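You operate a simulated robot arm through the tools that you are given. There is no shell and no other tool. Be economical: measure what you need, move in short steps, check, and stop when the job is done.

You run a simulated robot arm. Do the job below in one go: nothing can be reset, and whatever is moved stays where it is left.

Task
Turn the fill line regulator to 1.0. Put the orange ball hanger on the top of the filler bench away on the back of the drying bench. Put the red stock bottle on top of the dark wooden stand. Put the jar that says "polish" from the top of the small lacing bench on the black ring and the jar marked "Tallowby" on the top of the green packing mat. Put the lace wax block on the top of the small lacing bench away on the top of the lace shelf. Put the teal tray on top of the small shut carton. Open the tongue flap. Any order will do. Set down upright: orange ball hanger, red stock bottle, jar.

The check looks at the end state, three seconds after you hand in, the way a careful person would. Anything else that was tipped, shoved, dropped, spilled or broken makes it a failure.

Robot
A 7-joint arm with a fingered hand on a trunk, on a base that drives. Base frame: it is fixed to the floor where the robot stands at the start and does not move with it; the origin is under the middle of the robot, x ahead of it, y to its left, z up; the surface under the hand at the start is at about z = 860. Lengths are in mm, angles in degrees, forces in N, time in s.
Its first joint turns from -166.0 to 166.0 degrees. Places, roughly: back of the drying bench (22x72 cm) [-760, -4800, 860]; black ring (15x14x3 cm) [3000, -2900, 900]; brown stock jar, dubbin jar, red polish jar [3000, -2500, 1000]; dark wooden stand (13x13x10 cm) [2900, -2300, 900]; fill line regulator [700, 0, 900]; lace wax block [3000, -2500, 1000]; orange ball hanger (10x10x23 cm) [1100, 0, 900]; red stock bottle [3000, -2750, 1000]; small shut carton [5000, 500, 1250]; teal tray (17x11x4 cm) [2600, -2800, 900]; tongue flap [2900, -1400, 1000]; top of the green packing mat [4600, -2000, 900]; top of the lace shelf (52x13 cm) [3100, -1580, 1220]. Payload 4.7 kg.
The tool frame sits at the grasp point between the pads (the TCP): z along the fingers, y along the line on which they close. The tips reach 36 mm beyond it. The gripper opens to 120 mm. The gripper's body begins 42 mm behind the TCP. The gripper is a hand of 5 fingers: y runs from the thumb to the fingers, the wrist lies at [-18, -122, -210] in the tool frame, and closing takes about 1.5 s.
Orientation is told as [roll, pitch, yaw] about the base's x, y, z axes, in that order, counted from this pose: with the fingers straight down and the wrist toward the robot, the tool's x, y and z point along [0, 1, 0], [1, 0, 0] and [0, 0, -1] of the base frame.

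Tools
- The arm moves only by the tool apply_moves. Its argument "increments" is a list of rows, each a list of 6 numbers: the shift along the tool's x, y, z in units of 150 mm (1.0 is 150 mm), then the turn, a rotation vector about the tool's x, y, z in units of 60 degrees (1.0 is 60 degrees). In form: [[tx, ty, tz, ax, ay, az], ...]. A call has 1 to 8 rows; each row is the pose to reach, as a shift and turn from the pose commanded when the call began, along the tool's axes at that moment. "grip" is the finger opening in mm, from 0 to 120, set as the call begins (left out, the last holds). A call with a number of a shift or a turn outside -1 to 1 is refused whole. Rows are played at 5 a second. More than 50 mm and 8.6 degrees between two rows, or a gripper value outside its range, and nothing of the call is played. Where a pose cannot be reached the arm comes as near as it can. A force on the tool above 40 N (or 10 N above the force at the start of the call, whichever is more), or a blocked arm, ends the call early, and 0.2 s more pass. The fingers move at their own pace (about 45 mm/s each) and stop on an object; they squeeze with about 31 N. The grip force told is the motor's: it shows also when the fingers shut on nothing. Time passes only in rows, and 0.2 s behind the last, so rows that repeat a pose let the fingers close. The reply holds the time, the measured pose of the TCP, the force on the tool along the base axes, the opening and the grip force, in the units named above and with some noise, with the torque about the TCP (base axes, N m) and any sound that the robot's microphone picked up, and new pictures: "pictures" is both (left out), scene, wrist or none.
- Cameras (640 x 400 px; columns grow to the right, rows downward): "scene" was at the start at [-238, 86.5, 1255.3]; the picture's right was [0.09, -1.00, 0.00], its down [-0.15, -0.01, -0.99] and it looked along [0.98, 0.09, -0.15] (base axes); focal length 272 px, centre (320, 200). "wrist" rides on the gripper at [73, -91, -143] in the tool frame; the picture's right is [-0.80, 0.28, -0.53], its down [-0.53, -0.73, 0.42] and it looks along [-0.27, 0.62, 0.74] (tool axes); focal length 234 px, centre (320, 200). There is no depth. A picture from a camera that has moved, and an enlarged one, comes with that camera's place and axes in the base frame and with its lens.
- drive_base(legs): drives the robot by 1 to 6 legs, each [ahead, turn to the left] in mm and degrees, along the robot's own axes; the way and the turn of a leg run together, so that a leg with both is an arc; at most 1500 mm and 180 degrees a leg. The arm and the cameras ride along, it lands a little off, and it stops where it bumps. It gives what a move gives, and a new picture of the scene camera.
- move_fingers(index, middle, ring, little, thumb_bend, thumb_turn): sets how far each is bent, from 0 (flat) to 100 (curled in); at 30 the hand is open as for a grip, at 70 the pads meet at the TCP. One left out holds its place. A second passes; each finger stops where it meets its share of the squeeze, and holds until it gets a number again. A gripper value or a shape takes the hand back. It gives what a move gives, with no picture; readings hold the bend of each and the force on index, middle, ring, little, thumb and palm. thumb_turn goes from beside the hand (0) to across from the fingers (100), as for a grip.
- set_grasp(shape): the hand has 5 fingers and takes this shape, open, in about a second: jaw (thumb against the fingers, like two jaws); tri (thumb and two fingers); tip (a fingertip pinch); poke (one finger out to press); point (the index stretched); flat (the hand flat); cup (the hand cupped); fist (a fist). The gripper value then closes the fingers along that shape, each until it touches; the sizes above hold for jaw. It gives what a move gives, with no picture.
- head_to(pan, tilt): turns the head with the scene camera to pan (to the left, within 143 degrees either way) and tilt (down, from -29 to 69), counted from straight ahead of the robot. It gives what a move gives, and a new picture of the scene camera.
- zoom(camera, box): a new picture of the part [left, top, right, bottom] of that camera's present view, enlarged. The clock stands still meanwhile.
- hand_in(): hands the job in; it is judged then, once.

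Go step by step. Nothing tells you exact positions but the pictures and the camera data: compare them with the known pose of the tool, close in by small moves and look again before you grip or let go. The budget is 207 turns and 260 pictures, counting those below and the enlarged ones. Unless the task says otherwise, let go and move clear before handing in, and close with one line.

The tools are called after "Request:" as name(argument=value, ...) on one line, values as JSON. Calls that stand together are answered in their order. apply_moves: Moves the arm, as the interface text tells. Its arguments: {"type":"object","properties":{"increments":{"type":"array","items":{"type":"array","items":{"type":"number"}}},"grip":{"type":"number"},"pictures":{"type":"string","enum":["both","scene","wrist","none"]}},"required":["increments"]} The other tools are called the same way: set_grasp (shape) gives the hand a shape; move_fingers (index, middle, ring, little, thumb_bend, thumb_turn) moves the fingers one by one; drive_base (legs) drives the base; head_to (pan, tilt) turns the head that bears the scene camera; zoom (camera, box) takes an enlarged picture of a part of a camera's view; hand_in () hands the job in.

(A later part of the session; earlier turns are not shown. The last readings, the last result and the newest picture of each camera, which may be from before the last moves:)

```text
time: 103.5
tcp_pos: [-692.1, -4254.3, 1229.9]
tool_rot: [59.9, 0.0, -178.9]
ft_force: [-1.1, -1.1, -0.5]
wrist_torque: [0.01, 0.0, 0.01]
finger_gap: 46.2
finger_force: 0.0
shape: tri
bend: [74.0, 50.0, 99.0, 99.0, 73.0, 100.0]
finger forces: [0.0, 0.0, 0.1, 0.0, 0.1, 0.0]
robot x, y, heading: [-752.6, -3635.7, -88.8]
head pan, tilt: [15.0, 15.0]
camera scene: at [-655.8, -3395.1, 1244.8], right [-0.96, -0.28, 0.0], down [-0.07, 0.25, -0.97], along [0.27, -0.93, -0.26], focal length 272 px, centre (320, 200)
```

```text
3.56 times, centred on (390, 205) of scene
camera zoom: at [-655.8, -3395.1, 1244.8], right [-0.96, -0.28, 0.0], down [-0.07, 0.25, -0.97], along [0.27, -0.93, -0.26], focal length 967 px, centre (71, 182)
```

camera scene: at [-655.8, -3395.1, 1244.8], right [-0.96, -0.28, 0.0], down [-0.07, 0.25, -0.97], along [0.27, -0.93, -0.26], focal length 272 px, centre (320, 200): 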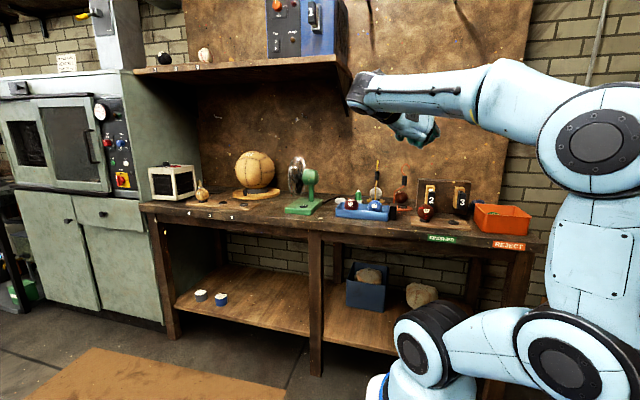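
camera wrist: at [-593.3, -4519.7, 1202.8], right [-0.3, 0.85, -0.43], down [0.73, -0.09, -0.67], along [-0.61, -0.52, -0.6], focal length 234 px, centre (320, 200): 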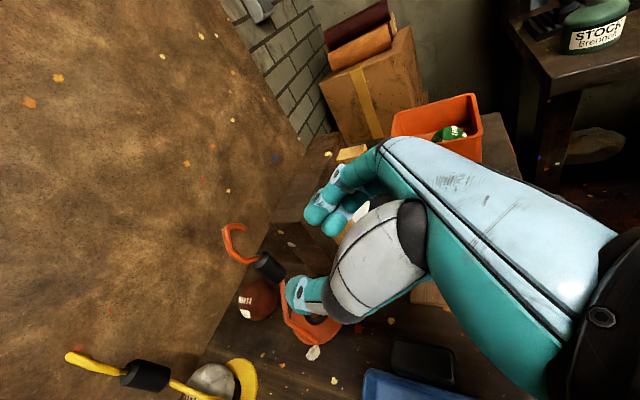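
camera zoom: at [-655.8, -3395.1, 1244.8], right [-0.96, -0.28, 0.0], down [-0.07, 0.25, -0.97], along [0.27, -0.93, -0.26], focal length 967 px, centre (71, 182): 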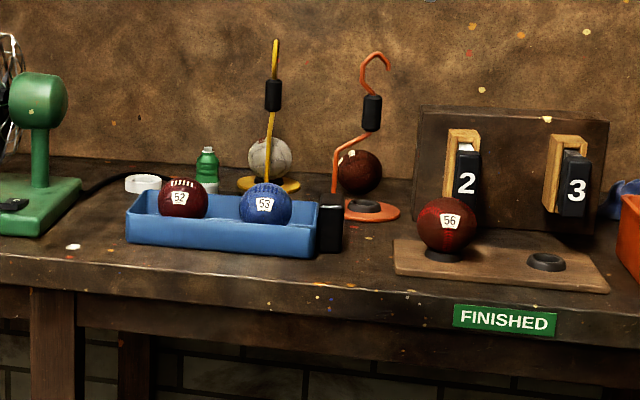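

Rack and neighbours are unmoved; the hanger job is done. Now I look east for the way to the lacing bench.

Request:
head_to(pan=60, tilt=12)

Request:
head_to(pan=110, tilt=12)

```text
time: 104.6
tcp_pos: [-691.7, -4254.3, 1229.4]
tool_rot: [60.0, 0.1, -178.9]
ft_force: [0.7, 0.5, -0.3]
wrist_torque: [0.02, 0.0, 0.0]
finger_gap: 46.2
finger_force: 0.1
shape: tri
bend: [74.0, 50.0, 99.0, 99.0, 73.0, 100.0]
finger forces: [0.0, 0.0, 0.0, 0.0, 0.0, 0.0]
robot x, y, heading: [-752.2, -3632.1, -88.8]
head pan, tilt: [60.0, 12.0]
camera scene: at [-600.0, -3350.5, 1249.7], right [-0.48, -0.87, 0.0], down [-0.18, 0.1, -0.98], along [0.86, -0.47, -0.21], focal length 272 px, centre (320, 200)
```

scene: 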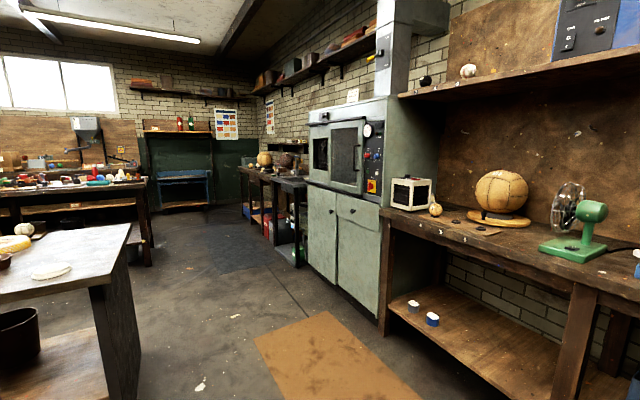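

```text
time: 105.8
tcp_pos: [-692.0, -4254.1, 1230.2]
tool_rot: [60.0, 0.0, -178.8]
ft_force: [0.7, 0.5, 0.4]
wrist_torque: [-0.01, 0.0, -0.01]
finger_gap: 46.2
finger_force: 0.0
shape: tri
bend: [74.0, 50.0, 99.0, 99.0, 73.0, 100.0]
finger forces: [0.0, 0.0, 0.0, 0.0, 0.0, 0.1]
robot x, y, heading: [-756.1, -3634.0, -89.0]
head pan, tilt: [110.0, 12.0]
camera scene: at [-594.5, -3271.9, 1249.7], right [0.36, -0.93, 0.0], down [-0.19, -0.07, -0.98], along [0.91, 0.35, -0.21], focal length 272 px, centre (320, 200)
```

scene: 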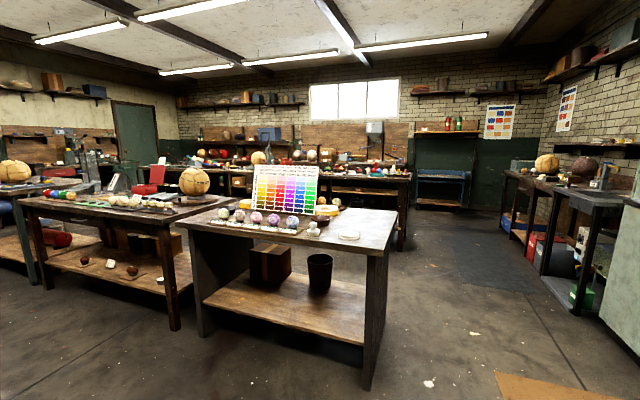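

The way is clear: east along y≈-3600, then north up the aisle west of the lacing bench. I drive.

Request:
drive_base(legs=[[0, 90], [1500, 0], [1000, 0], [0, 45]])

Request:
head_to(pan=0, tilt=12)

```text
time: 124.0
tcp_pos: [2142.2, -3077.6, 1228.6]
tool_rot: [60.0, 0.1, -43.1]
ft_force: [-0.3, -1.1, 0.3]
wrist_torque: [0.03, 0.01, 0.01]
finger_gap: 46.3
finger_force: 0.0
shape: tri
bend: [74.0, 50.0, 99.0, 99.0, 73.0, 100.0]
finger forces: [0.0, 0.0, 0.0, 0.0, 0.2, 0.0]
robot x, y, heading: [1753.9, -3569.5, 47.0]
head pan, tilt: [110.0, 12.0]
camera scene: at [1385.1, -3719.6, 1249.7], right [0.39, 0.92, 0.0], down [0.19, -0.08, -0.98], along [-0.9, 0.38, -0.21], focal length 272 px, centre (320, 200)
```

scene: 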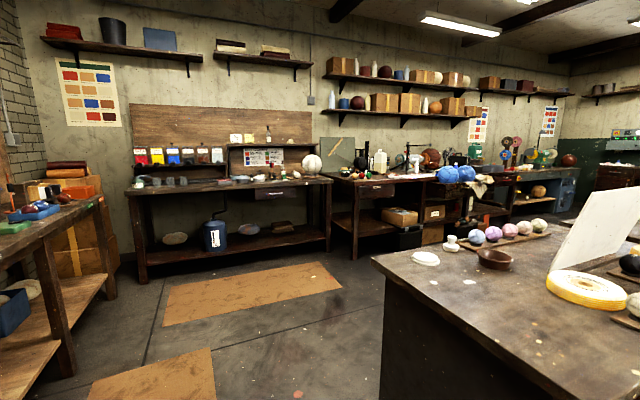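

```text
time: 125.8
tcp_pos: [2141.5, -3077.7, 1229.5]
tool_rot: [60.0, 0.1, -43.1]
ft_force: [0.0, 0.1, -0.2]
wrist_torque: [-0.04, 0.04, -0.02]
finger_gap: 46.0
finger_force: 0.0
shape: tri
bend: [74.0, 50.0, 99.0, 99.0, 73.0, 100.0]
finger forces: [0.1, 0.0, 0.0, 0.0, 0.1, 0.1]
robot x, y, heading: [1755.7, -3567.0, 47.1]
head pan, tilt: [0.0, 12.0]
camera scene: at [1534.5, -3687.9, 1249.7], right [0.73, -0.68, 0.0], down [-0.14, -0.15, -0.98], along [0.67, 0.72, -0.21], focal length 272 px, centre (320, 200)
```

scene: 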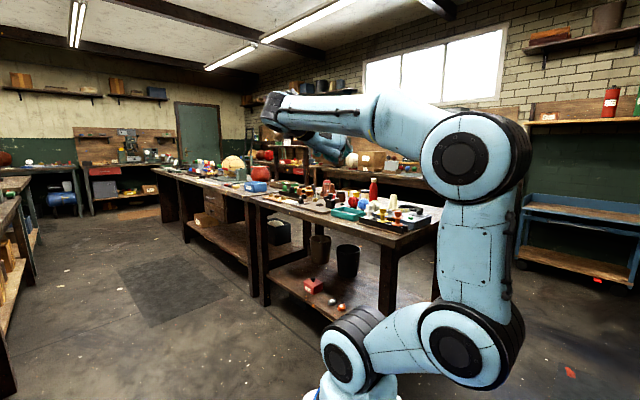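

Request:
drive_base(legs=[[0, 43], [950, 0], [0, -90], [300, 0]])

Request:
head_to(pan=0, tilt=25)

```text
time: 138.3
tcp_pos: [2693.6, -2542.4, 1229.0]
tool_rot: [60.0, 0.0, -89.7]
ft_force: [1.5, 0.4, -1.0]
wrist_torque: [0.0, 0.0, -0.02]
finger_gap: 46.2
finger_force: 0.0
shape: tri
bend: [74.0, 50.0, 99.0, 99.0, 73.0, 100.0]
finger forces: [0.0, 0.0, 0.1, 0.1, 0.0, 0.1]
robot x, y, heading: [2074.1, -2594.9, 0.2]
head pan, tilt: [0.0, 12.0]
camera scene: at [1835.4, -2520.5, 1249.7], right [0.0, -1.0, 0.0], down [-0.21, 0.0, -0.98], along [0.98, 0.0, -0.21], focal length 272 px, centre (320, 200)
```

scene: 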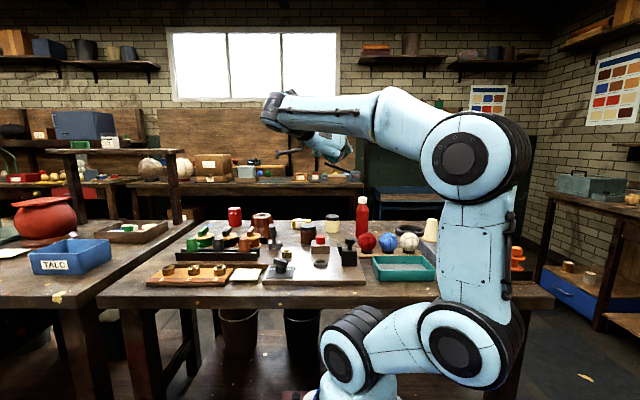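

```text
time: 139.0
tcp_pos: [2693.4, -2542.8, 1229.6]
tool_rot: [60.0, 0.0, -89.8]
ft_force: [0.3, 0.2, -0.1]
wrist_torque: [0.02, -0.01, 0.01]
finger_gap: 46.0
finger_force: 0.1
shape: tri
bend: [74.0, 50.0, 99.0, 99.0, 73.0, 100.0]
finger forces: [0.0, 0.0, 0.1, 0.1, 0.1, 0.0]
robot x, y, heading: [2075.8, -2597.2, 0.3]
head pan, tilt: [0.0, 25.0]
camera scene: at [1834.3, -2520.5, 1228.6], right [0.0, -1.0, 0.0], down [-0.42, 0.0, -0.91], along [0.91, 0.0, -0.42], focal length 272 px, centre (320, 200)
```

scene: 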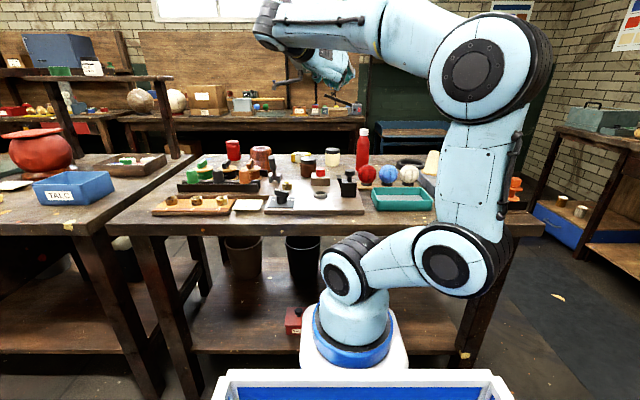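

Request:
zoom(camera="scene", box=[140, 120, 300, 220])

Request:
zoom(camera="scene", box=[260, 120, 450, 220])

Request:
apply_moves(increments=[[0, 0, 0, 0, 0, 0]], pictures="wrist")

```text
4.00 times, centred on (220, 170) of scene
camera zoom: at [1834.3, -2520.5, 1228.6], right [0.0, -1.0, 0.0], down [-0.42, 0.0, -0.91], along [0.91, 0.0, -0.42], focal length 1088 px, centre (720, 320)
```

zoom: 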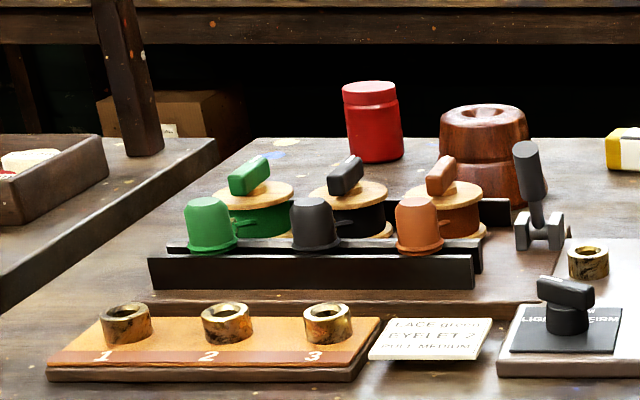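

```text
3.37 times, centred on (355, 170) of scene
camera zoom: at [1834.3, -2520.5, 1228.6], right [0.0, -1.0, 0.0], down [-0.42, 0.0, -0.91], along [0.91, 0.0, -0.42], focal length 916 px, centre (202, 301)
```

zoom: 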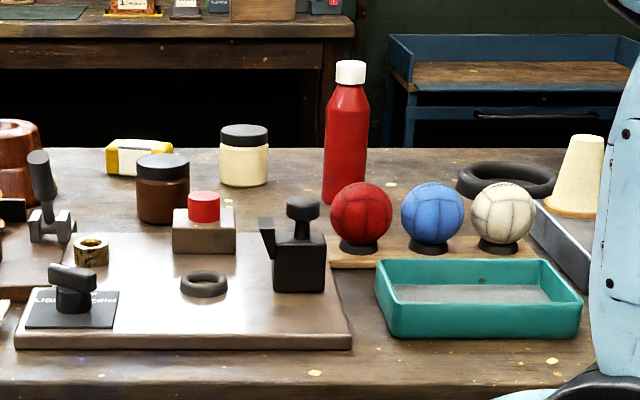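

```text
time: 139.4
tcp_pos: [2693.9, -2541.9, 1229.3]
tool_rot: [60.1, 0.0, -89.8]
ft_force: [-0.3, 0.2, 0.3]
wrist_torque: [0.0, -0.01, -0.03]
finger_gap: 46.2
finger_force: 0.0
shape: tri
bend: [74.0, 50.0, 99.0, 99.0, 73.0, 100.0]
finger forces: [0.0, 0.1, 0.0, 0.0, 0.0, 0.0]
robot x, y, heading: [2073.1, -2597.3, 0.1]
head pan, tilt: [0.0, 25.0]
camera wrist: at [2605.4, -2451.1, 1363.7], right [-0.86, -0.28, -0.43], down [0.1, 0.73, -0.67], along [0.51, -0.62, -0.6], focal length 234 px, centre (320, 200)
```

wrist: 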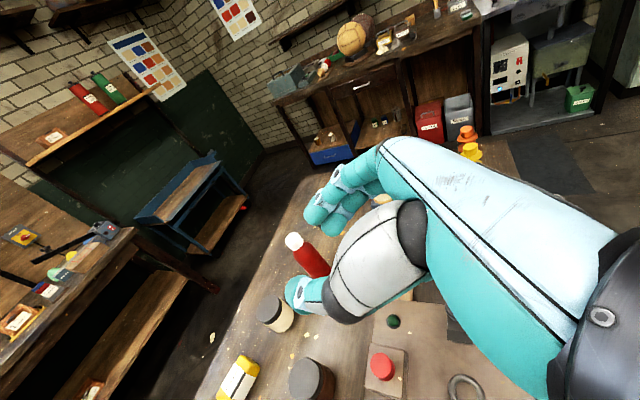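

I can identify: bottle near (2930, -2697), round dark wooden stand near (2950, -2268), wax block (3091, -2422), teal tray, black ring (2955, -2905). Bottle first: I zoom on the stand top and line up the hand at 45°.

Request:
zoom(camera="scene", box=[230, 130, 310, 190])

Request:
apply_moves(increments=[[0, 0.25, 0, 0, -0.06, 0], [0, 0.5, 0, 0, -0.12, 0], [0, 0.75, 0, 0, -0.18, 0], [0, 1.0, 0, 0, -0.25, 0]], grip=110, pictures="wrist")

```text
6.67 times, centred on (270, 160) of scene
camera zoom: at [1834.3, -2520.5, 1228.6], right [0.0, -1.0, 0.0], down [-0.42, 0.0, -0.91], along [0.91, 0.0, -0.42], focal length 1813 px, centre (653, 467)
```

zoom: 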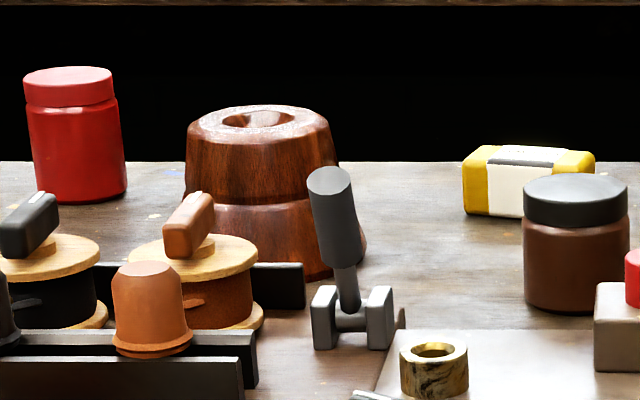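

```text
time: 140.4
tcp_pos: [2693.7, -2692.2, 1228.4]
tool_rot: [45.0, 0.0, -89.8]
ft_force: [0.0, -0.2, -0.3]
wrist_torque: [-0.05, 0.0, -0.01]
finger_gap: 110.0
finger_force: 0.0
shape: tri
bend: [27.0, 32.0, 99.0, 99.0, 37.0, 98.0]
finger forces: [0.1, 0.1, 0.1, 0.1, 0.1, 0.0]
robot x, y, heading: [2070.9, -2594.3, 0.3]
head pan, tilt: [0.0, 25.0]
camera wrist: at [2644.1, -2600.5, 1381.1], right [-0.94, -0.28, -0.2], down [-0.08, 0.73, -0.68], along [0.34, -0.62, -0.71], focal length 234 px, centre (320, 200)
```

wrist: 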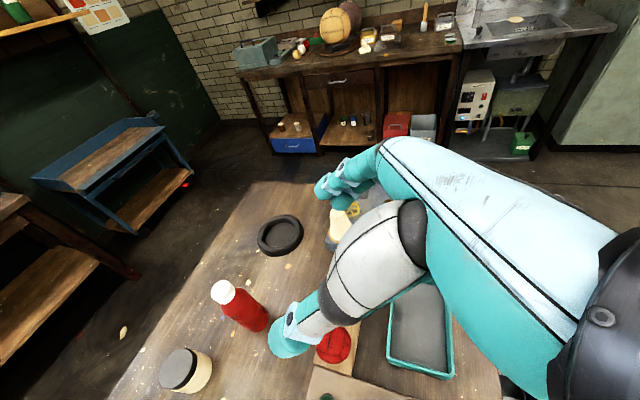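

Request:
apply_moves(increments=[[-0.08, 0, 0.3, 0, 0, 0], [-0.16, 0, 0.6, 0, 0, 0], [-0.28, 0, 0.9, 0, 0, 0]], pictures="none")

Request:
apply_moves(increments=[[0, 0, 0.22, 0, 0, 0], [0, 0, 0.42, 0, 0, 0]], pictures="wrist")

```text
time: 141.2
tcp_pos: [2760.2, -2692.1, 1102.8]
tool_rot: [45.1, 0.1, -89.8]
ft_force: [-0.7, -0.7, -0.1]
wrist_torque: [0.02, 0.03, 0.0]
finger_gap: 109.9
finger_force: 0.0
shape: tri
bend: [27.0, 32.0, 99.0, 99.0, 37.0, 98.0]
finger forces: [0.0, 0.0, 0.0, 0.0, 0.0, 0.0]
robot x, y, heading: [2077.3, -2595.5, 0.5]
head pan, tilt: [0.0, 25.0]
```

```text
time: 141.8
tcp_pos: [2807.4, -2692.4, 1060.3]
tool_rot: [45.0, 0.0, -89.8]
ft_force: [0.1, 0.7, -0.2]
wrist_torque: [0.02, 0.01, -0.01]
finger_gap: 109.7
finger_force: 0.1
shape: tri
bend: [27.0, 32.0, 99.0, 99.0, 37.0, 98.0]
finger forces: [0.0, 0.0, 0.0, 0.0, 0.1, 0.0]
robot x, y, heading: [2071.4, -2598.6, 0.2]
head pan, tilt: [0.0, 25.0]
camera wrist: at [2754.9, -2600.1, 1212.1], right [-0.94, -0.28, -0.2], down [-0.08, 0.73, -0.68], along [0.34, -0.62, -0.71], focal length 234 px, centre (320, 200)
```

wrist: 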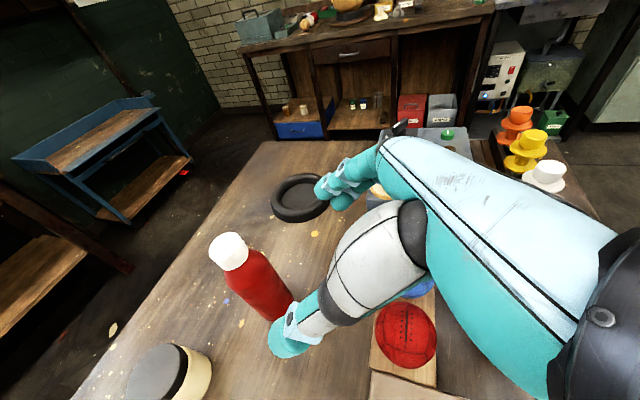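

Request:
apply_moves(increments=[[0, 0, 0.28, 0, 0, 0], [0, 0, 0.55, 0, 0, 0], [0, 0, 0.8, 0, 0, 0]], pictures="wrist")

```text
time: 142.6
tcp_pos: [2888.8, -2692.7, 975.5]
tool_rot: [45.1, 0.1, -89.9]
ft_force: [-0.6, -0.5, 0.6]
wrist_torque: [0.05, 0.09, 0.0]
finger_gap: 109.9
finger_force: 0.0
shape: tri
bend: [27.0, 32.0, 99.0, 99.0, 37.0, 98.0]
finger forces: [0.0, 0.0, 0.0, 0.0, 0.0, 0.1]
robot x, y, heading: [2073.6, -2597.3, 0.0]
head pan, tilt: [0.0, 25.0]
camera wrist: at [2838.1, -2601.2, 1128.0], right [-0.94, -0.28, -0.2], down [-0.08, 0.73, -0.68], along [0.34, -0.62, -0.71], focal length 234 px, centre (320, 200)
```

wrist: 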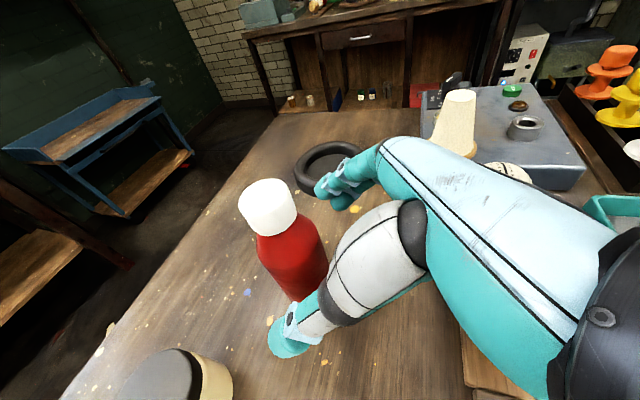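

Request:
apply_moves(increments=[[0, -0.03, 0.16, 0, 0, 0], [0, -0.03, 0.32, 0, 0, 0]], pictures="wrist")

```text
time: 143.2
tcp_pos: [2923.5, -2687.2, 938.9]
tool_rot: [45.1, 0.0, -89.9]
ft_force: [-0.4, 0.2, 0.3]
wrist_torque: [-0.01, 0.0, 0.03]
finger_gap: 110.1
finger_force: 0.0
shape: tri
bend: [27.0, 32.0, 99.0, 99.0, 37.0, 98.0]
finger forces: [0.0, 0.0, 0.1, 0.1, 0.0, 0.0]
robot x, y, heading: [2076.2, -2597.7, 0.0]
head pan, tilt: [0.0, 25.0]
camera wrist: at [2873.6, -2595.8, 1092.2], right [-0.94, -0.28, -0.2], down [-0.08, 0.73, -0.68], along [0.34, -0.62, -0.71], focal length 234 px, centre (320, 200)
```

wrist: 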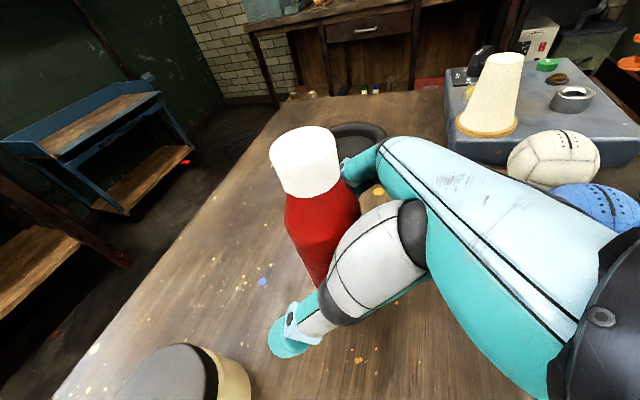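

Bottle sits between thumb and fingers. I close on it.

Request:
apply_moves(increments=[[0, 0, 0, 0, 0, 0], [0, 0, 0, 0, 0, 0], [0, 0, 0, 0, 0, 0], [0, 0, 0, 0, 0, 0], [0, 0, 0, 0, 0, 0], [0, 0, 0, 0, 0, 0]], grip=15, pictures="wrist")

```text
time: 144.6
tcp_pos: [2924.5, -2687.3, 939.3]
tool_rot: [44.9, 0.1, -89.8]
ft_force: [0.7, 0.2, 0.7]
wrist_torque: [0.0, 0.01, 0.01]
finger_gap: 34.6
finger_force: 31.4
shape: tri
bend: [74.0, 53.0, 100.0, 100.0, 75.0, 100.0]
finger forces: [11.2, 12.5, 0.1, 0.0, 22.7, 0.1]
robot x, y, heading: [2073.2, -2595.1, 0.2]
head pan, tilt: [0.0, 25.0]
camera wrist: at [2873.7, -2595.8, 1091.9], right [-0.94, -0.28, -0.2], down [-0.08, 0.73, -0.68], along [0.34, -0.62, -0.71], focal length 234 px, centre (320, 200)
```

wrist: 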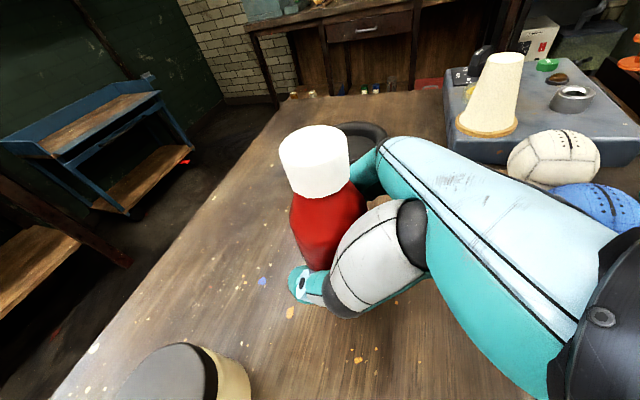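

Request:
apply_moves(increments=[[0.2, 0, -0.2, 0, 0, 0], [0.43, 0, -0.43, 0, 0, 0], [0.66, 0, -0.66, 0, 0, 0], [0.85, 0, -0.85, 0, 0, 0]], pictures="wrist")

```text
time: 145.6
tcp_pos: [2924.0, -2685.7, 1117.8]
tool_rot: [44.9, 0.0, -89.8]
ft_force: [0.4, 1.4, -4.1]
wrist_torque: [0.0, -0.07, 0.02]
finger_gap: 32.2
finger_force: 31.2
shape: tri
bend: [74.0, 53.0, 100.0, 100.0, 76.0, 100.0]
finger forces: [18.5, 14.6, 25.2, 0.0, 22.6, 0.0]
robot x, y, heading: [2068.8, -2598.0, 0.3]
head pan, tilt: [0.0, 25.0]
camera wrist: at [2872.9, -2594.9, 1270.6], right [-0.94, -0.28, -0.19], down [-0.08, 0.73, -0.68], along [0.33, -0.62, -0.71], focal length 234 px, centre (320, 200)
```

wrist: 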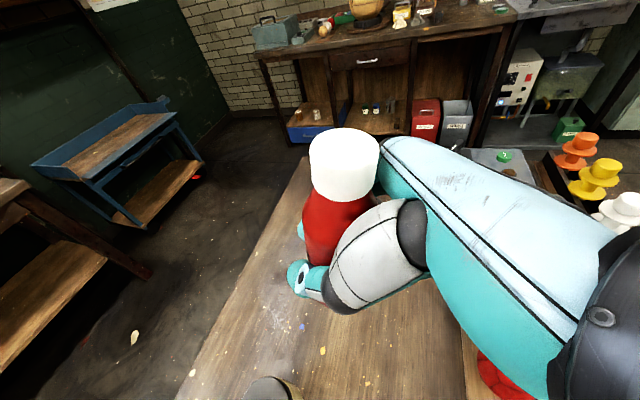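

The bottle has pivoted a bit in the grip. I look closely to estimate its tilt.

Request:
zoom(camera="wrist", box=[260, 110, 420, 330])

Request:
head_to(pan=-20, tilt=12)

```text
1.82 times, centred on (340, 220) of wrist
camera zoom: at [2872.9, -2594.9, 1270.6], right [-0.94, -0.28, -0.19], down [-0.08, 0.73, -0.68], along [0.33, -0.62, -0.71], focal length 426 px, centre (284, 164)
```

zoom: 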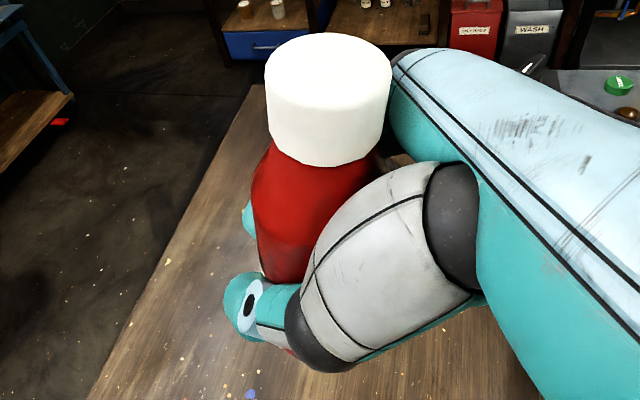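

```text
time: 146.4
tcp_pos: [2922.5, -2685.3, 1118.2]
tool_rot: [45.0, 0.0, -89.8]
ft_force: [0.2, -0.1, -2.1]
wrist_torque: [-0.01, -0.01, 0.01]
finger_gap: 32.3
finger_force: 30.7
shape: tri
bend: [74.0, 53.0, 100.0, 100.0, 76.0, 100.0]
finger forces: [18.4, 14.7, 25.2, 0.0, 22.5, 0.0]
robot x, y, heading: [2075.2, -2595.0, 0.1]
head pan, tilt: [-20.0, 12.0]
camera scene: at [1830.1, -2552.3, 1249.7], right [-0.34, -0.94, 0.0], down [-0.2, 0.07, -0.98], along [0.92, -0.33, -0.21], focal length 272 px, centre (320, 200)
```

scene: 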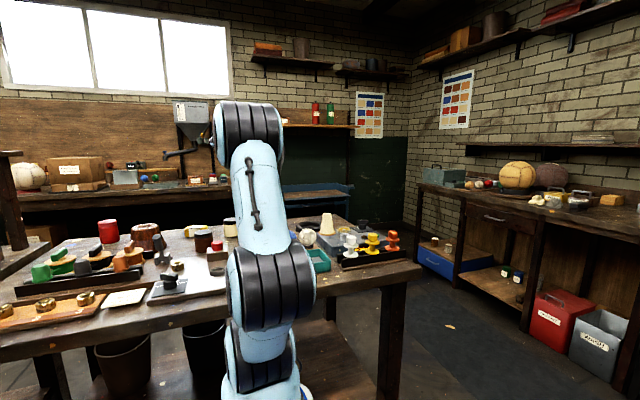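

The bottle leans about 8° (bottom forward). I carry it toward the stand and correct the tilt.

Request:
apply_moves(increments=[[0, -0.3, 0, 0, 0, 0], [0, -0.6, 0, 0, -0.06, 0], [0, -0.95, 0, 0, -0.13, 0]], pictures="none")

Request:
apply_moves(increments=[[0, -0.3, 0, 0, 0, 0], [0, -0.6, 0, 0, 0, 0], [0, -0.9, 0, 0, 0, 0]], pictures="wrist")

Request:
head_to(pan=10, tilt=20)

```text
refused: row 3 steps farther than a row can; nothing moved
```

```text
time: 147.2
tcp_pos: [2923.8, -2552.3, 1118.7]
tool_rot: [45.0, 0.0, -89.8]
ft_force: [-0.2, -0.3, -2.4]
wrist_torque: [0.04, 0.0, 0.03]
finger_gap: 32.1
finger_force: 30.6
shape: tri
bend: [74.0, 53.0, 100.0, 100.0, 76.0, 100.0]
finger forces: [18.0, 14.6, 24.8, 0.0, 22.8, 0.0]
robot x, y, heading: [2069.6, -2597.4, 0.1]
head pan, tilt: [-20.0, 12.0]
camera wrist: at [2874.2, -2459.6, 1270.8], right [-0.94, -0.28, -0.2], down [-0.08, 0.73, -0.68], along [0.34, -0.62, -0.71], focal length 234 px, centre (320, 200)
```

wrist: 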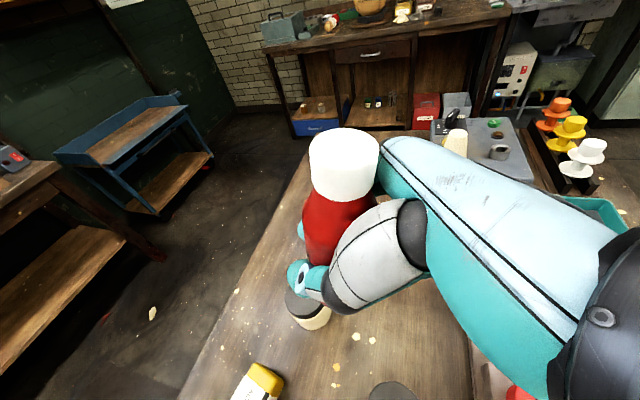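

```text
time: 148.2
tcp_pos: [2924.8, -2550.8, 1118.4]
tool_rot: [45.0, 0.0, -89.8]
ft_force: [0.0, -0.7, -2.8]
wrist_torque: [-0.02, -0.01, 0.01]
finger_gap: 32.2
finger_force: 31.3
shape: tri
bend: [74.0, 53.0, 100.0, 100.0, 76.0, 100.0]
finger forces: [18.0, 14.6, 24.7, 0.0, 22.8, 0.1]
robot x, y, heading: [2073.1, -2595.4, 0.5]
head pan, tilt: [10.0, 20.0]
camera scene: at [1833.9, -2504.4, 1236.7], right [0.18, -0.98, 0.0], down [-0.34, -0.06, -0.94], along [0.92, 0.17, -0.34], focal length 272 px, centre (320, 200)
```

scene: 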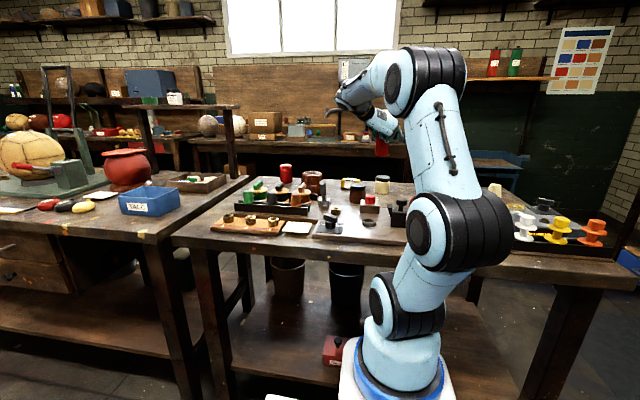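

Request:
apply_moves(increments=[[0, -0.3, 0, 0, -0.05, 0], [0, -0.6, 0, 0, -0.1, 0], [0, -0.9, 0, 0, -0.13, 0]], pictures="none")

Request:
apply_moves(increments=[[0, -0.3, 0, 0, 0, 0], [0, -0.6, 0, 0, 0, 0]], pictures="wrist")

Request:
zoom(camera="wrist", box=[200, 100, 440, 400])

Request:
zoom(camera="scene", box=[240, 90, 440, 220])

```text
time: 149.0
tcp_pos: [2919.3, -2419.7, 1120.9]
tool_rot: [37.1, 0.0, -89.9]
ft_force: [-0.9, 0.6, -1.4]
wrist_torque: [0.04, -0.01, 0.02]
finger_gap: 31.9
finger_force: 31.1
shape: tri
bend: [74.0, 53.0, 100.0, 100.0, 76.0, 100.0]
finger forces: [17.8, 14.5, 23.8, 0.1, 22.8, 0.1]
robot x, y, heading: [2072.5, -2596.3, 0.2]
head pan, tilt: [10.0, 20.0]
```

```text
time: 149.6
tcp_pos: [2921.6, -2326.2, 1121.6]
tool_rot: [37.2, 0.0, -89.8]
ft_force: [0.1, -1.6, -0.9]
wrist_torque: [0.07, 0.03, 0.04]
finger_gap: 31.9
finger_force: 31.0
shape: tri
bend: [74.0, 53.0, 100.0, 100.0, 76.0, 100.0]
finger forces: [17.7, 14.4, 23.5, 0.0, 22.8, 0.1]
robot x, y, heading: [2069.1, -2598.4, 0.1]
head pan, tilt: [10.0, 20.0]
camera wrist: at [2891.8, -2234.6, 1279.8], right [-0.96, -0.28, -0.07], down [-0.17, 0.73, -0.66], along [0.24, -0.62, -0.75], focal length 234 px, centre (320, 200)
```

wrist: 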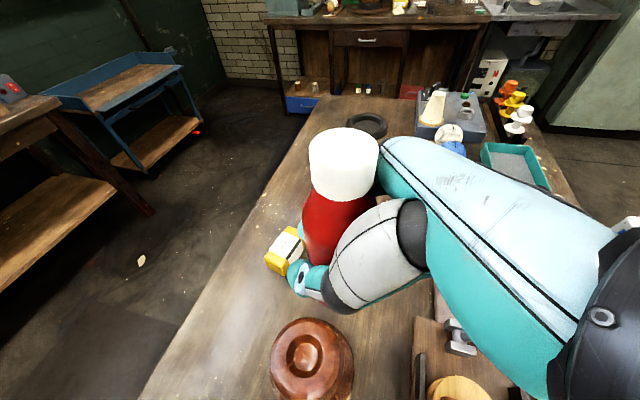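

```text
1.33 times, centred on (320, 250) of wrist
camera zoom: at [2891.8, -2234.6, 1279.8], right [-0.96, -0.28, -0.07], down [-0.17, 0.73, -0.66], along [0.24, -0.62, -0.75], focal length 312 px, centre (320, 133)
```

zoom: 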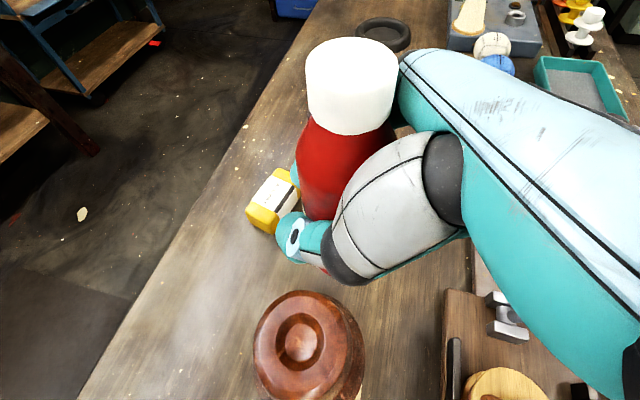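

```text
3.08 times, centred on (340, 155) of scene
camera zoom: at [1833.9, -2504.3, 1236.7], right [0.18, -0.98, 0.0], down [-0.34, -0.06, -0.94], along [0.92, 0.17, -0.34], focal length 837 px, centre (258, 338)
```

zoom: 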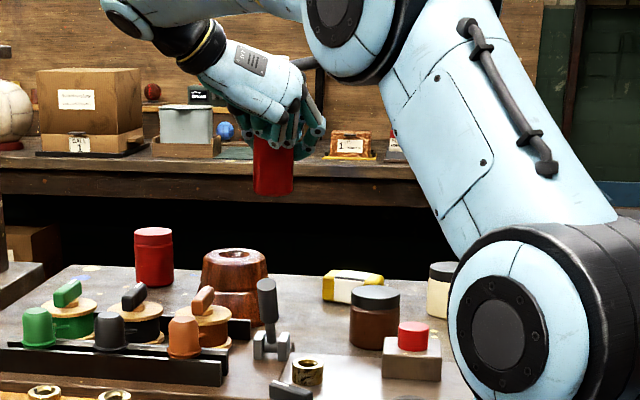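

Bottle is vertical now. Stand centre measures (2942, -2267); I shift the bottle over it.

Request:
apply_moves(increments=[[0.07, -0.2, 0.05, 0, 0, 0], [0.149, -0.407, 0.112, 0, 0, 0]], pictures="wrist")

Request:
zoom(camera="scene", box=[240, 90, 440, 220])

```text
time: 150.2
tcp_pos: [2950.8, -2263.6, 1123.1]
tool_rot: [37.3, 0.1, -89.8]
ft_force: [-0.1, 0.0, -0.9]
wrist_torque: [0.05, 0.08, 0.0]
finger_gap: 31.9
finger_force: 31.0
shape: tri
bend: [74.0, 53.0, 100.0, 100.0, 76.0, 100.0]
finger forces: [17.6, 14.4, 23.3, 0.0, 22.8, 0.0]
robot x, y, heading: [2069.9, -2595.3, 0.2]
head pan, tilt: [10.0, 20.0]
camera wrist: at [2921.2, -2173.2, 1280.2], right [-0.96, -0.28, -0.07], down [-0.17, 0.73, -0.66], along [0.24, -0.62, -0.75], focal length 234 px, centre (320, 200)
```

wrist: 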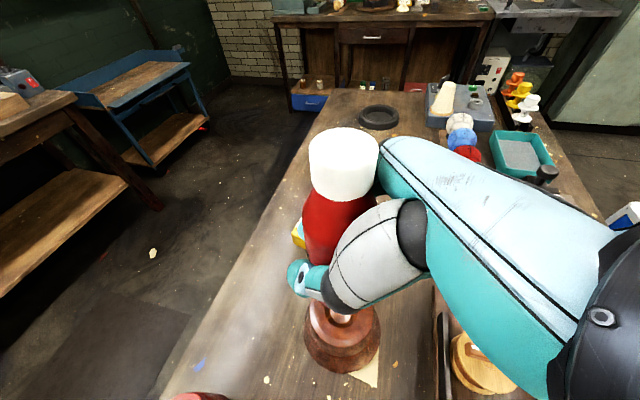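

```text
3.08 times, centred on (340, 155) of scene
camera zoom: at [1833.7, -2504.3, 1236.6], right [0.18, -0.98, 0.0], down [-0.34, -0.06, -0.94], along [0.92, 0.17, -0.34], focal length 837 px, centre (258, 338)
```

zoom: 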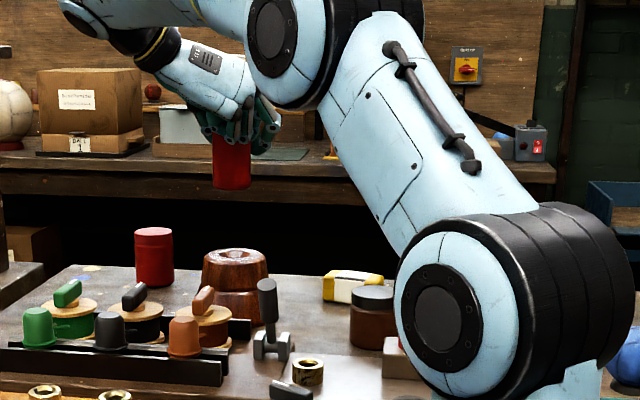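

Request:
apply_moves(increments=[[-0.12, 0.02, 0.16, 0, 0, 0], [-0.241, 0.03, 0.32, 0, 0, 0]], pictures="wrist")

Request:
zoom(camera="scene", box=[280, 130, 380, 200])

```text
time: 150.8
tcp_pos: [2948.8, -2270.2, 1061.7]
tool_rot: [37.2, -0.1, -89.7]
ft_force: [-1.1, -0.2, -1.5]
wrist_torque: [0.0, 0.01, -0.01]
finger_gap: 32.1
finger_force: 31.2
shape: tri
bend: [74.0, 53.0, 100.0, 100.0, 76.0, 100.0]
finger forces: [17.5, 14.3, 23.3, 0.0, 22.7, 0.0]
robot x, y, heading: [2076.5, -2591.8, 0.0]
head pan, tilt: [10.0, 20.0]
camera wrist: at [2919.6, -2178.2, 1220.0], right [-0.96, -0.28, -0.07], down [-0.17, 0.73, -0.66], along [0.24, -0.62, -0.75], focal length 234 px, centre (320, 200)
```

wrist: 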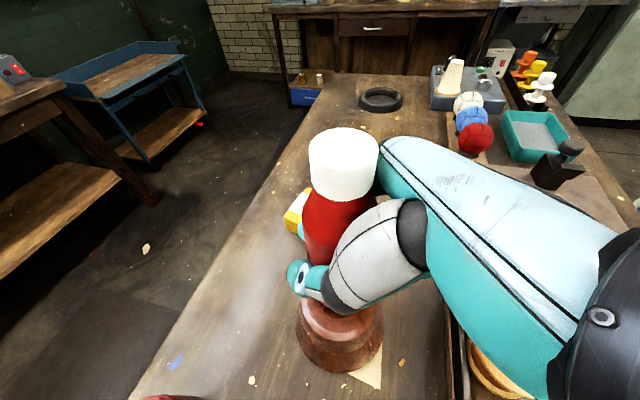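

```text
5.71 times, centred on (330, 165) of scene
camera zoom: at [1833.8, -2504.3, 1236.6], right [0.18, -0.98, 0.0], down [-0.34, -0.06, -0.94], along [0.92, 0.17, -0.34], focal length 1554 px, centre (263, 400)
```

zoom: 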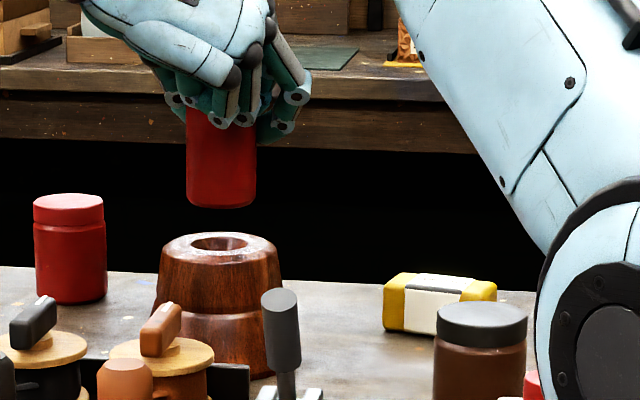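

Aligned over the stand with about 30 mm left. I lower gently to contact.

Request:
apply_moves(increments=[[-0.04, 0, 0.053, 0, 0, 0], [-0.08, 0, 0.107, 0, 0, 0], [-0.088, 0, 0.117, 0, 0, 0], [-0.096, 0, 0.128, 0, 0, 0], [-0.104, 0, 0.139, 0, 0, 0], [-0.112, 0, 0.149, 0, 0, 0], [-0.12, 0, 0.16, 0, 0, 0]], pictures="none")

Request:
zoom(camera="scene", box=[280, 130, 380, 200])

```text
time: 152.4
tcp_pos: [2950.8, -2270.2, 1031.7]
tool_rot: [37.2, 0.0, -89.7]
ft_force: [-0.9, -0.4, -2.8]
wrist_torque: [-0.02, -0.02, 0.01]
finger_gap: 31.7
finger_force: 31.3
shape: tri
bend: [74.0, 53.0, 100.0, 100.0, 76.0, 100.0]
finger forces: [17.3, 14.2, 23.4, 0.0, 22.7, 0.1]
robot x, y, heading: [2075.7, -2592.4, 0.2]
head pan, tilt: [10.0, 20.0]
```

```text
5.71 times, centred on (330, 165) of scene
camera zoom: at [1833.9, -2504.2, 1236.7], right [0.18, -0.98, 0.0], down [-0.34, -0.06, -0.94], along [0.92, 0.17, -0.34], focal length 1554 px, centre (263, 400)
```

zoom: 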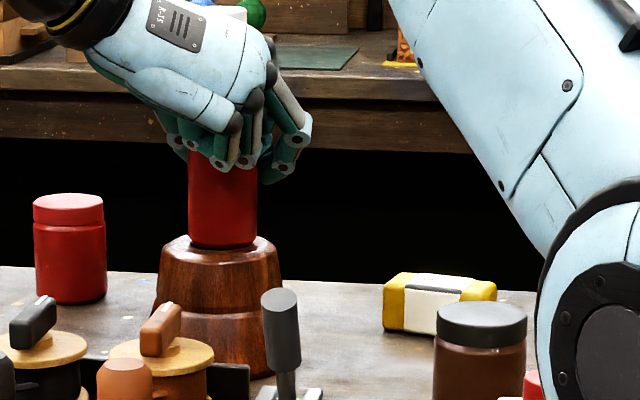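

Request:
apply_moves(increments=[[-0.006, 0, 0.008, 0, 0, 0], [-0.012, 0, 0.016, 0, 0, 0], [-0.018, 0, 0.024, 0, 0, 0], [-0.024, 0, 0.032, 0, 0, 0], [-0.03, 0, 0.04, 0, 0, 0], [-0.036, 0, 0.048, 0, 0, 0], [-0.042, 0, 0.056, 0, 0, 0], [-0.048, 0, 0.064, 0, 0, 0]], pictures="none")

Request:
zoom(camera="scene", box=[280, 130, 380, 200])

```text
time: 154.2
tcp_pos: [2951.0, -2270.0, 1025.9]
tool_rot: [37.7, 0.3, -89.8]
ft_force: [1.2, -1.6, 8.9]
wrist_torque: [-0.19, -0.25, -0.02]
finger_gap: 33.9
finger_force: 31.4
shape: tri
bend: [74.0, 53.0, 100.0, 100.0, 78.0, 98.0]
finger forces: [16.5, 14.1, 19.0, 0.0, 24.6, 0.1]
robot x, y, heading: [2073.2, -2600.1, 0.3]
head pan, tilt: [10.0, 20.0]
stopped in row 8: the force on the tool passed its limit at 40 N (the readings are from after the stop); the commanded pose is now the measured one
```

```text
5.71 times, centred on (330, 165) of scene
camera zoom: at [1833.7, -2504.3, 1236.6], right [0.18, -0.98, 0.0], down [-0.34, -0.06, -0.94], along [0.92, 0.17, -0.34], focal length 1554 px, centre (263, 400)
```

zoom: 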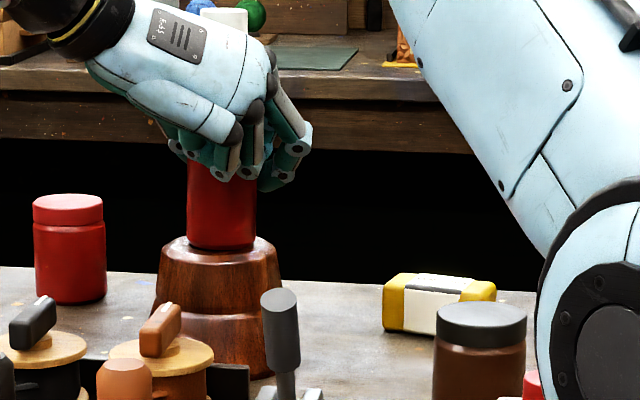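

Contact made, the bottle stands on the rim. I open and check.

Request:
apply_moves(increments=[[0, 0, 0, 0, 0, 0], [0, 0, 0, 0, 0, 0], [0, 0, 0, 0, 0, 0], [0, 0, 0, 0, 0, 0], [0, 0, 0, 0, 0, 0], [0, 0, 0, 0, 0, 0]], grip=90, pictures="wrist")

Request:
zoom(camera="scene", box=[280, 130, 380, 200])

```text
time: 155.6
tcp_pos: [2951.4, -2270.5, 1022.0]
tool_rot: [37.5, 0.3, -89.9]
ft_force: [0.5, -0.4, -0.8]
wrist_torque: [0.0, 0.02, 0.01]
finger_gap: 89.6
finger_force: 0.1
shape: tri
bend: [26.0, 36.0, 99.0, 99.0, 56.0, 99.0]
finger forces: [0.0, 0.0, 0.4, 0.0, 0.0, 0.0]
robot x, y, heading: [2073.9, -2593.8, 0.3]
head pan, tilt: [10.0, 20.0]
camera wrist: at [2920.8, -2179.0, 1180.9], right [-0.96, -0.28, -0.07], down [-0.17, 0.73, -0.66], along [0.24, -0.62, -0.75], focal length 234 px, centre (320, 200)
```

wrist: 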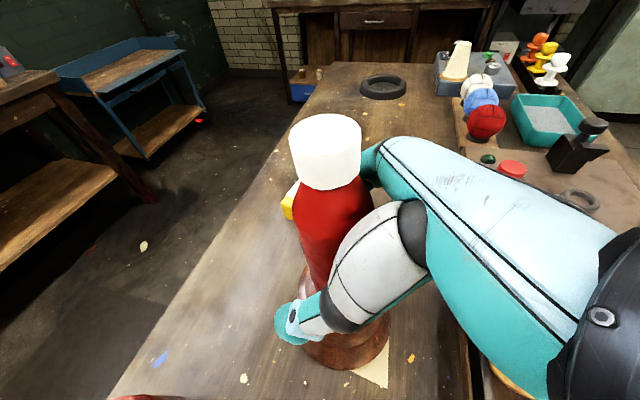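

```text
5.71 times, centred on (330, 165) of scene
camera zoom: at [1833.9, -2504.2, 1236.7], right [0.18, -0.98, 0.0], down [-0.34, -0.06, -0.94], along [0.92, 0.17, -0.34], focal length 1554 px, centre (263, 400)
```

zoom: 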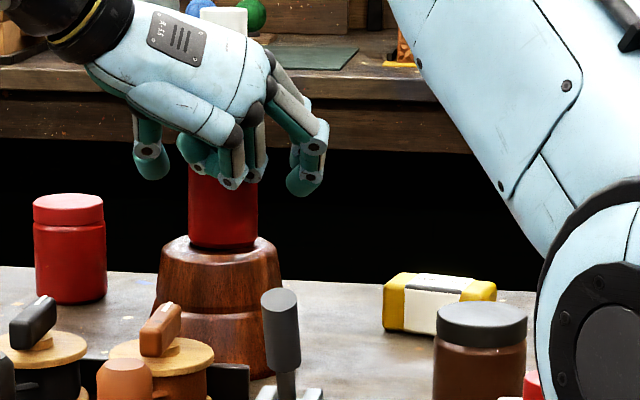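

Request:
apply_moves(increments=[[-0.05, 0, -0.08, 0, 0, 0], [-0.09, 0, -0.18, 0, 0, 0], [-0.12, 0, -0.35, 0, 0, 0]], grip=110, pictures="wrist")

```text
time: 156.4
tcp_pos: [2904.3, -2272.0, 1052.4]
tool_rot: [37.4, 0.1, -89.7]
ft_force: [0.2, -0.7, -1.4]
wrist_torque: [-0.04, 0.0, 0.0]
finger_gap: 109.8
finger_force: 0.0
shape: tri
bend: [27.0, 32.0, 99.0, 99.0, 37.0, 98.0]
finger forces: [0.0, 0.0, 0.1, 0.1, 0.0, 0.1]
robot x, y, heading: [2075.3, -2596.0, 0.4]
head pan, tilt: [10.0, 20.0]
camera wrist: at [2874.4, -2180.9, 1210.2], right [-0.96, -0.28, -0.07], down [-0.17, 0.73, -0.66], along [0.24, -0.62, -0.75], focal length 234 px, centre (320, 200)
```

wrist: 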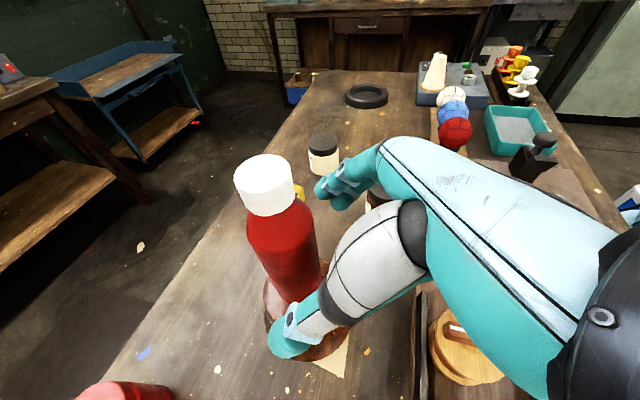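

The bottle is free and upright. I back off further and zoom at the jar label now in view.

Request:
apply_moves(increments=[[-0.06, 0, -0.3, 0, 0, 0], [-0.1, 0, -0.6, 0, 0, 0], [-0.1, 0, -0.9, 0, 0, 0]], pictures="wrist")

Request:
zoom(camera="wrist", box=[260, 120, 420, 220])

Request:
zoom(camera="scene", box=[270, 120, 390, 200])

```text
time: 157.2
tcp_pos: [2811.6, -2272.8, 1151.6]
tool_rot: [37.4, 0.1, -89.6]
ft_force: [0.5, -0.2, -0.4]
wrist_torque: [-0.02, -0.02, -0.03]
finger_gap: 109.8
finger_force: 0.0
shape: tri
bend: [27.0, 32.0, 99.0, 99.0, 37.0, 98.0]
finger forces: [0.0, 0.1, 0.0, 0.1, 0.0, 0.1]
robot x, y, heading: [2075.5, -2596.8, 0.1]
head pan, tilt: [10.0, 20.0]
camera wrist: at [2780.8, -2180.3, 1309.7], right [-0.96, -0.28, -0.07], down [-0.17, 0.73, -0.66], along [0.24, -0.62, -0.75], focal length 234 px, centre (320, 200)
```

wrist: 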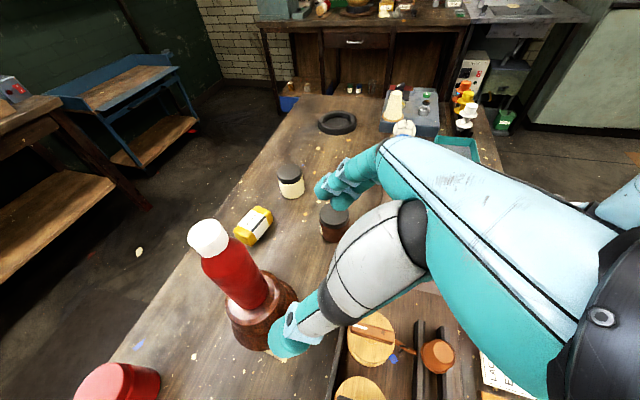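

```text
4.00 times, centred on (340, 170) of wrist
camera zoom: at [2780.8, -2180.3, 1309.7], right [-0.96, -0.28, -0.07], down [-0.17, 0.73, -0.66], along [0.24, -0.62, -0.75], focal length 937 px, centre (240, 320)
```

zoom: 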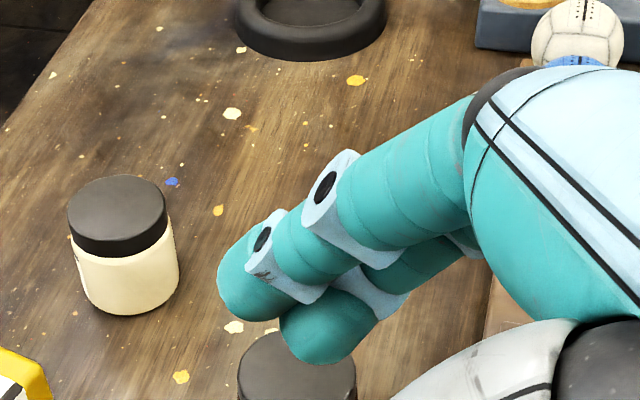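

```text
5.00 times, centred on (330, 160) of scene
camera zoom: at [1834.2, -2504.0, 1236.7], right [0.18, -0.98, 0.0], down [-0.34, -0.06, -0.94], along [0.92, 0.17, -0.34], focal length 1360 px, centre (270, 400)
```

zoom: 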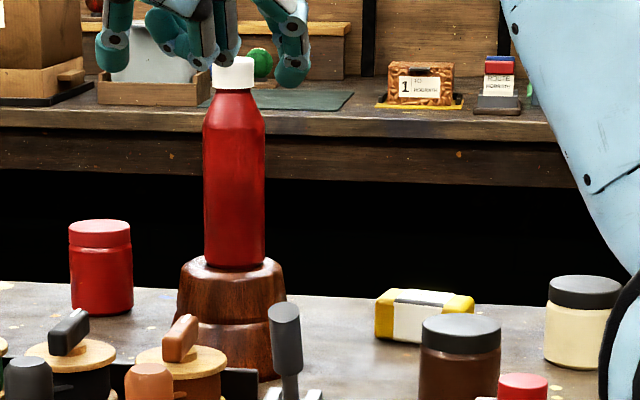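

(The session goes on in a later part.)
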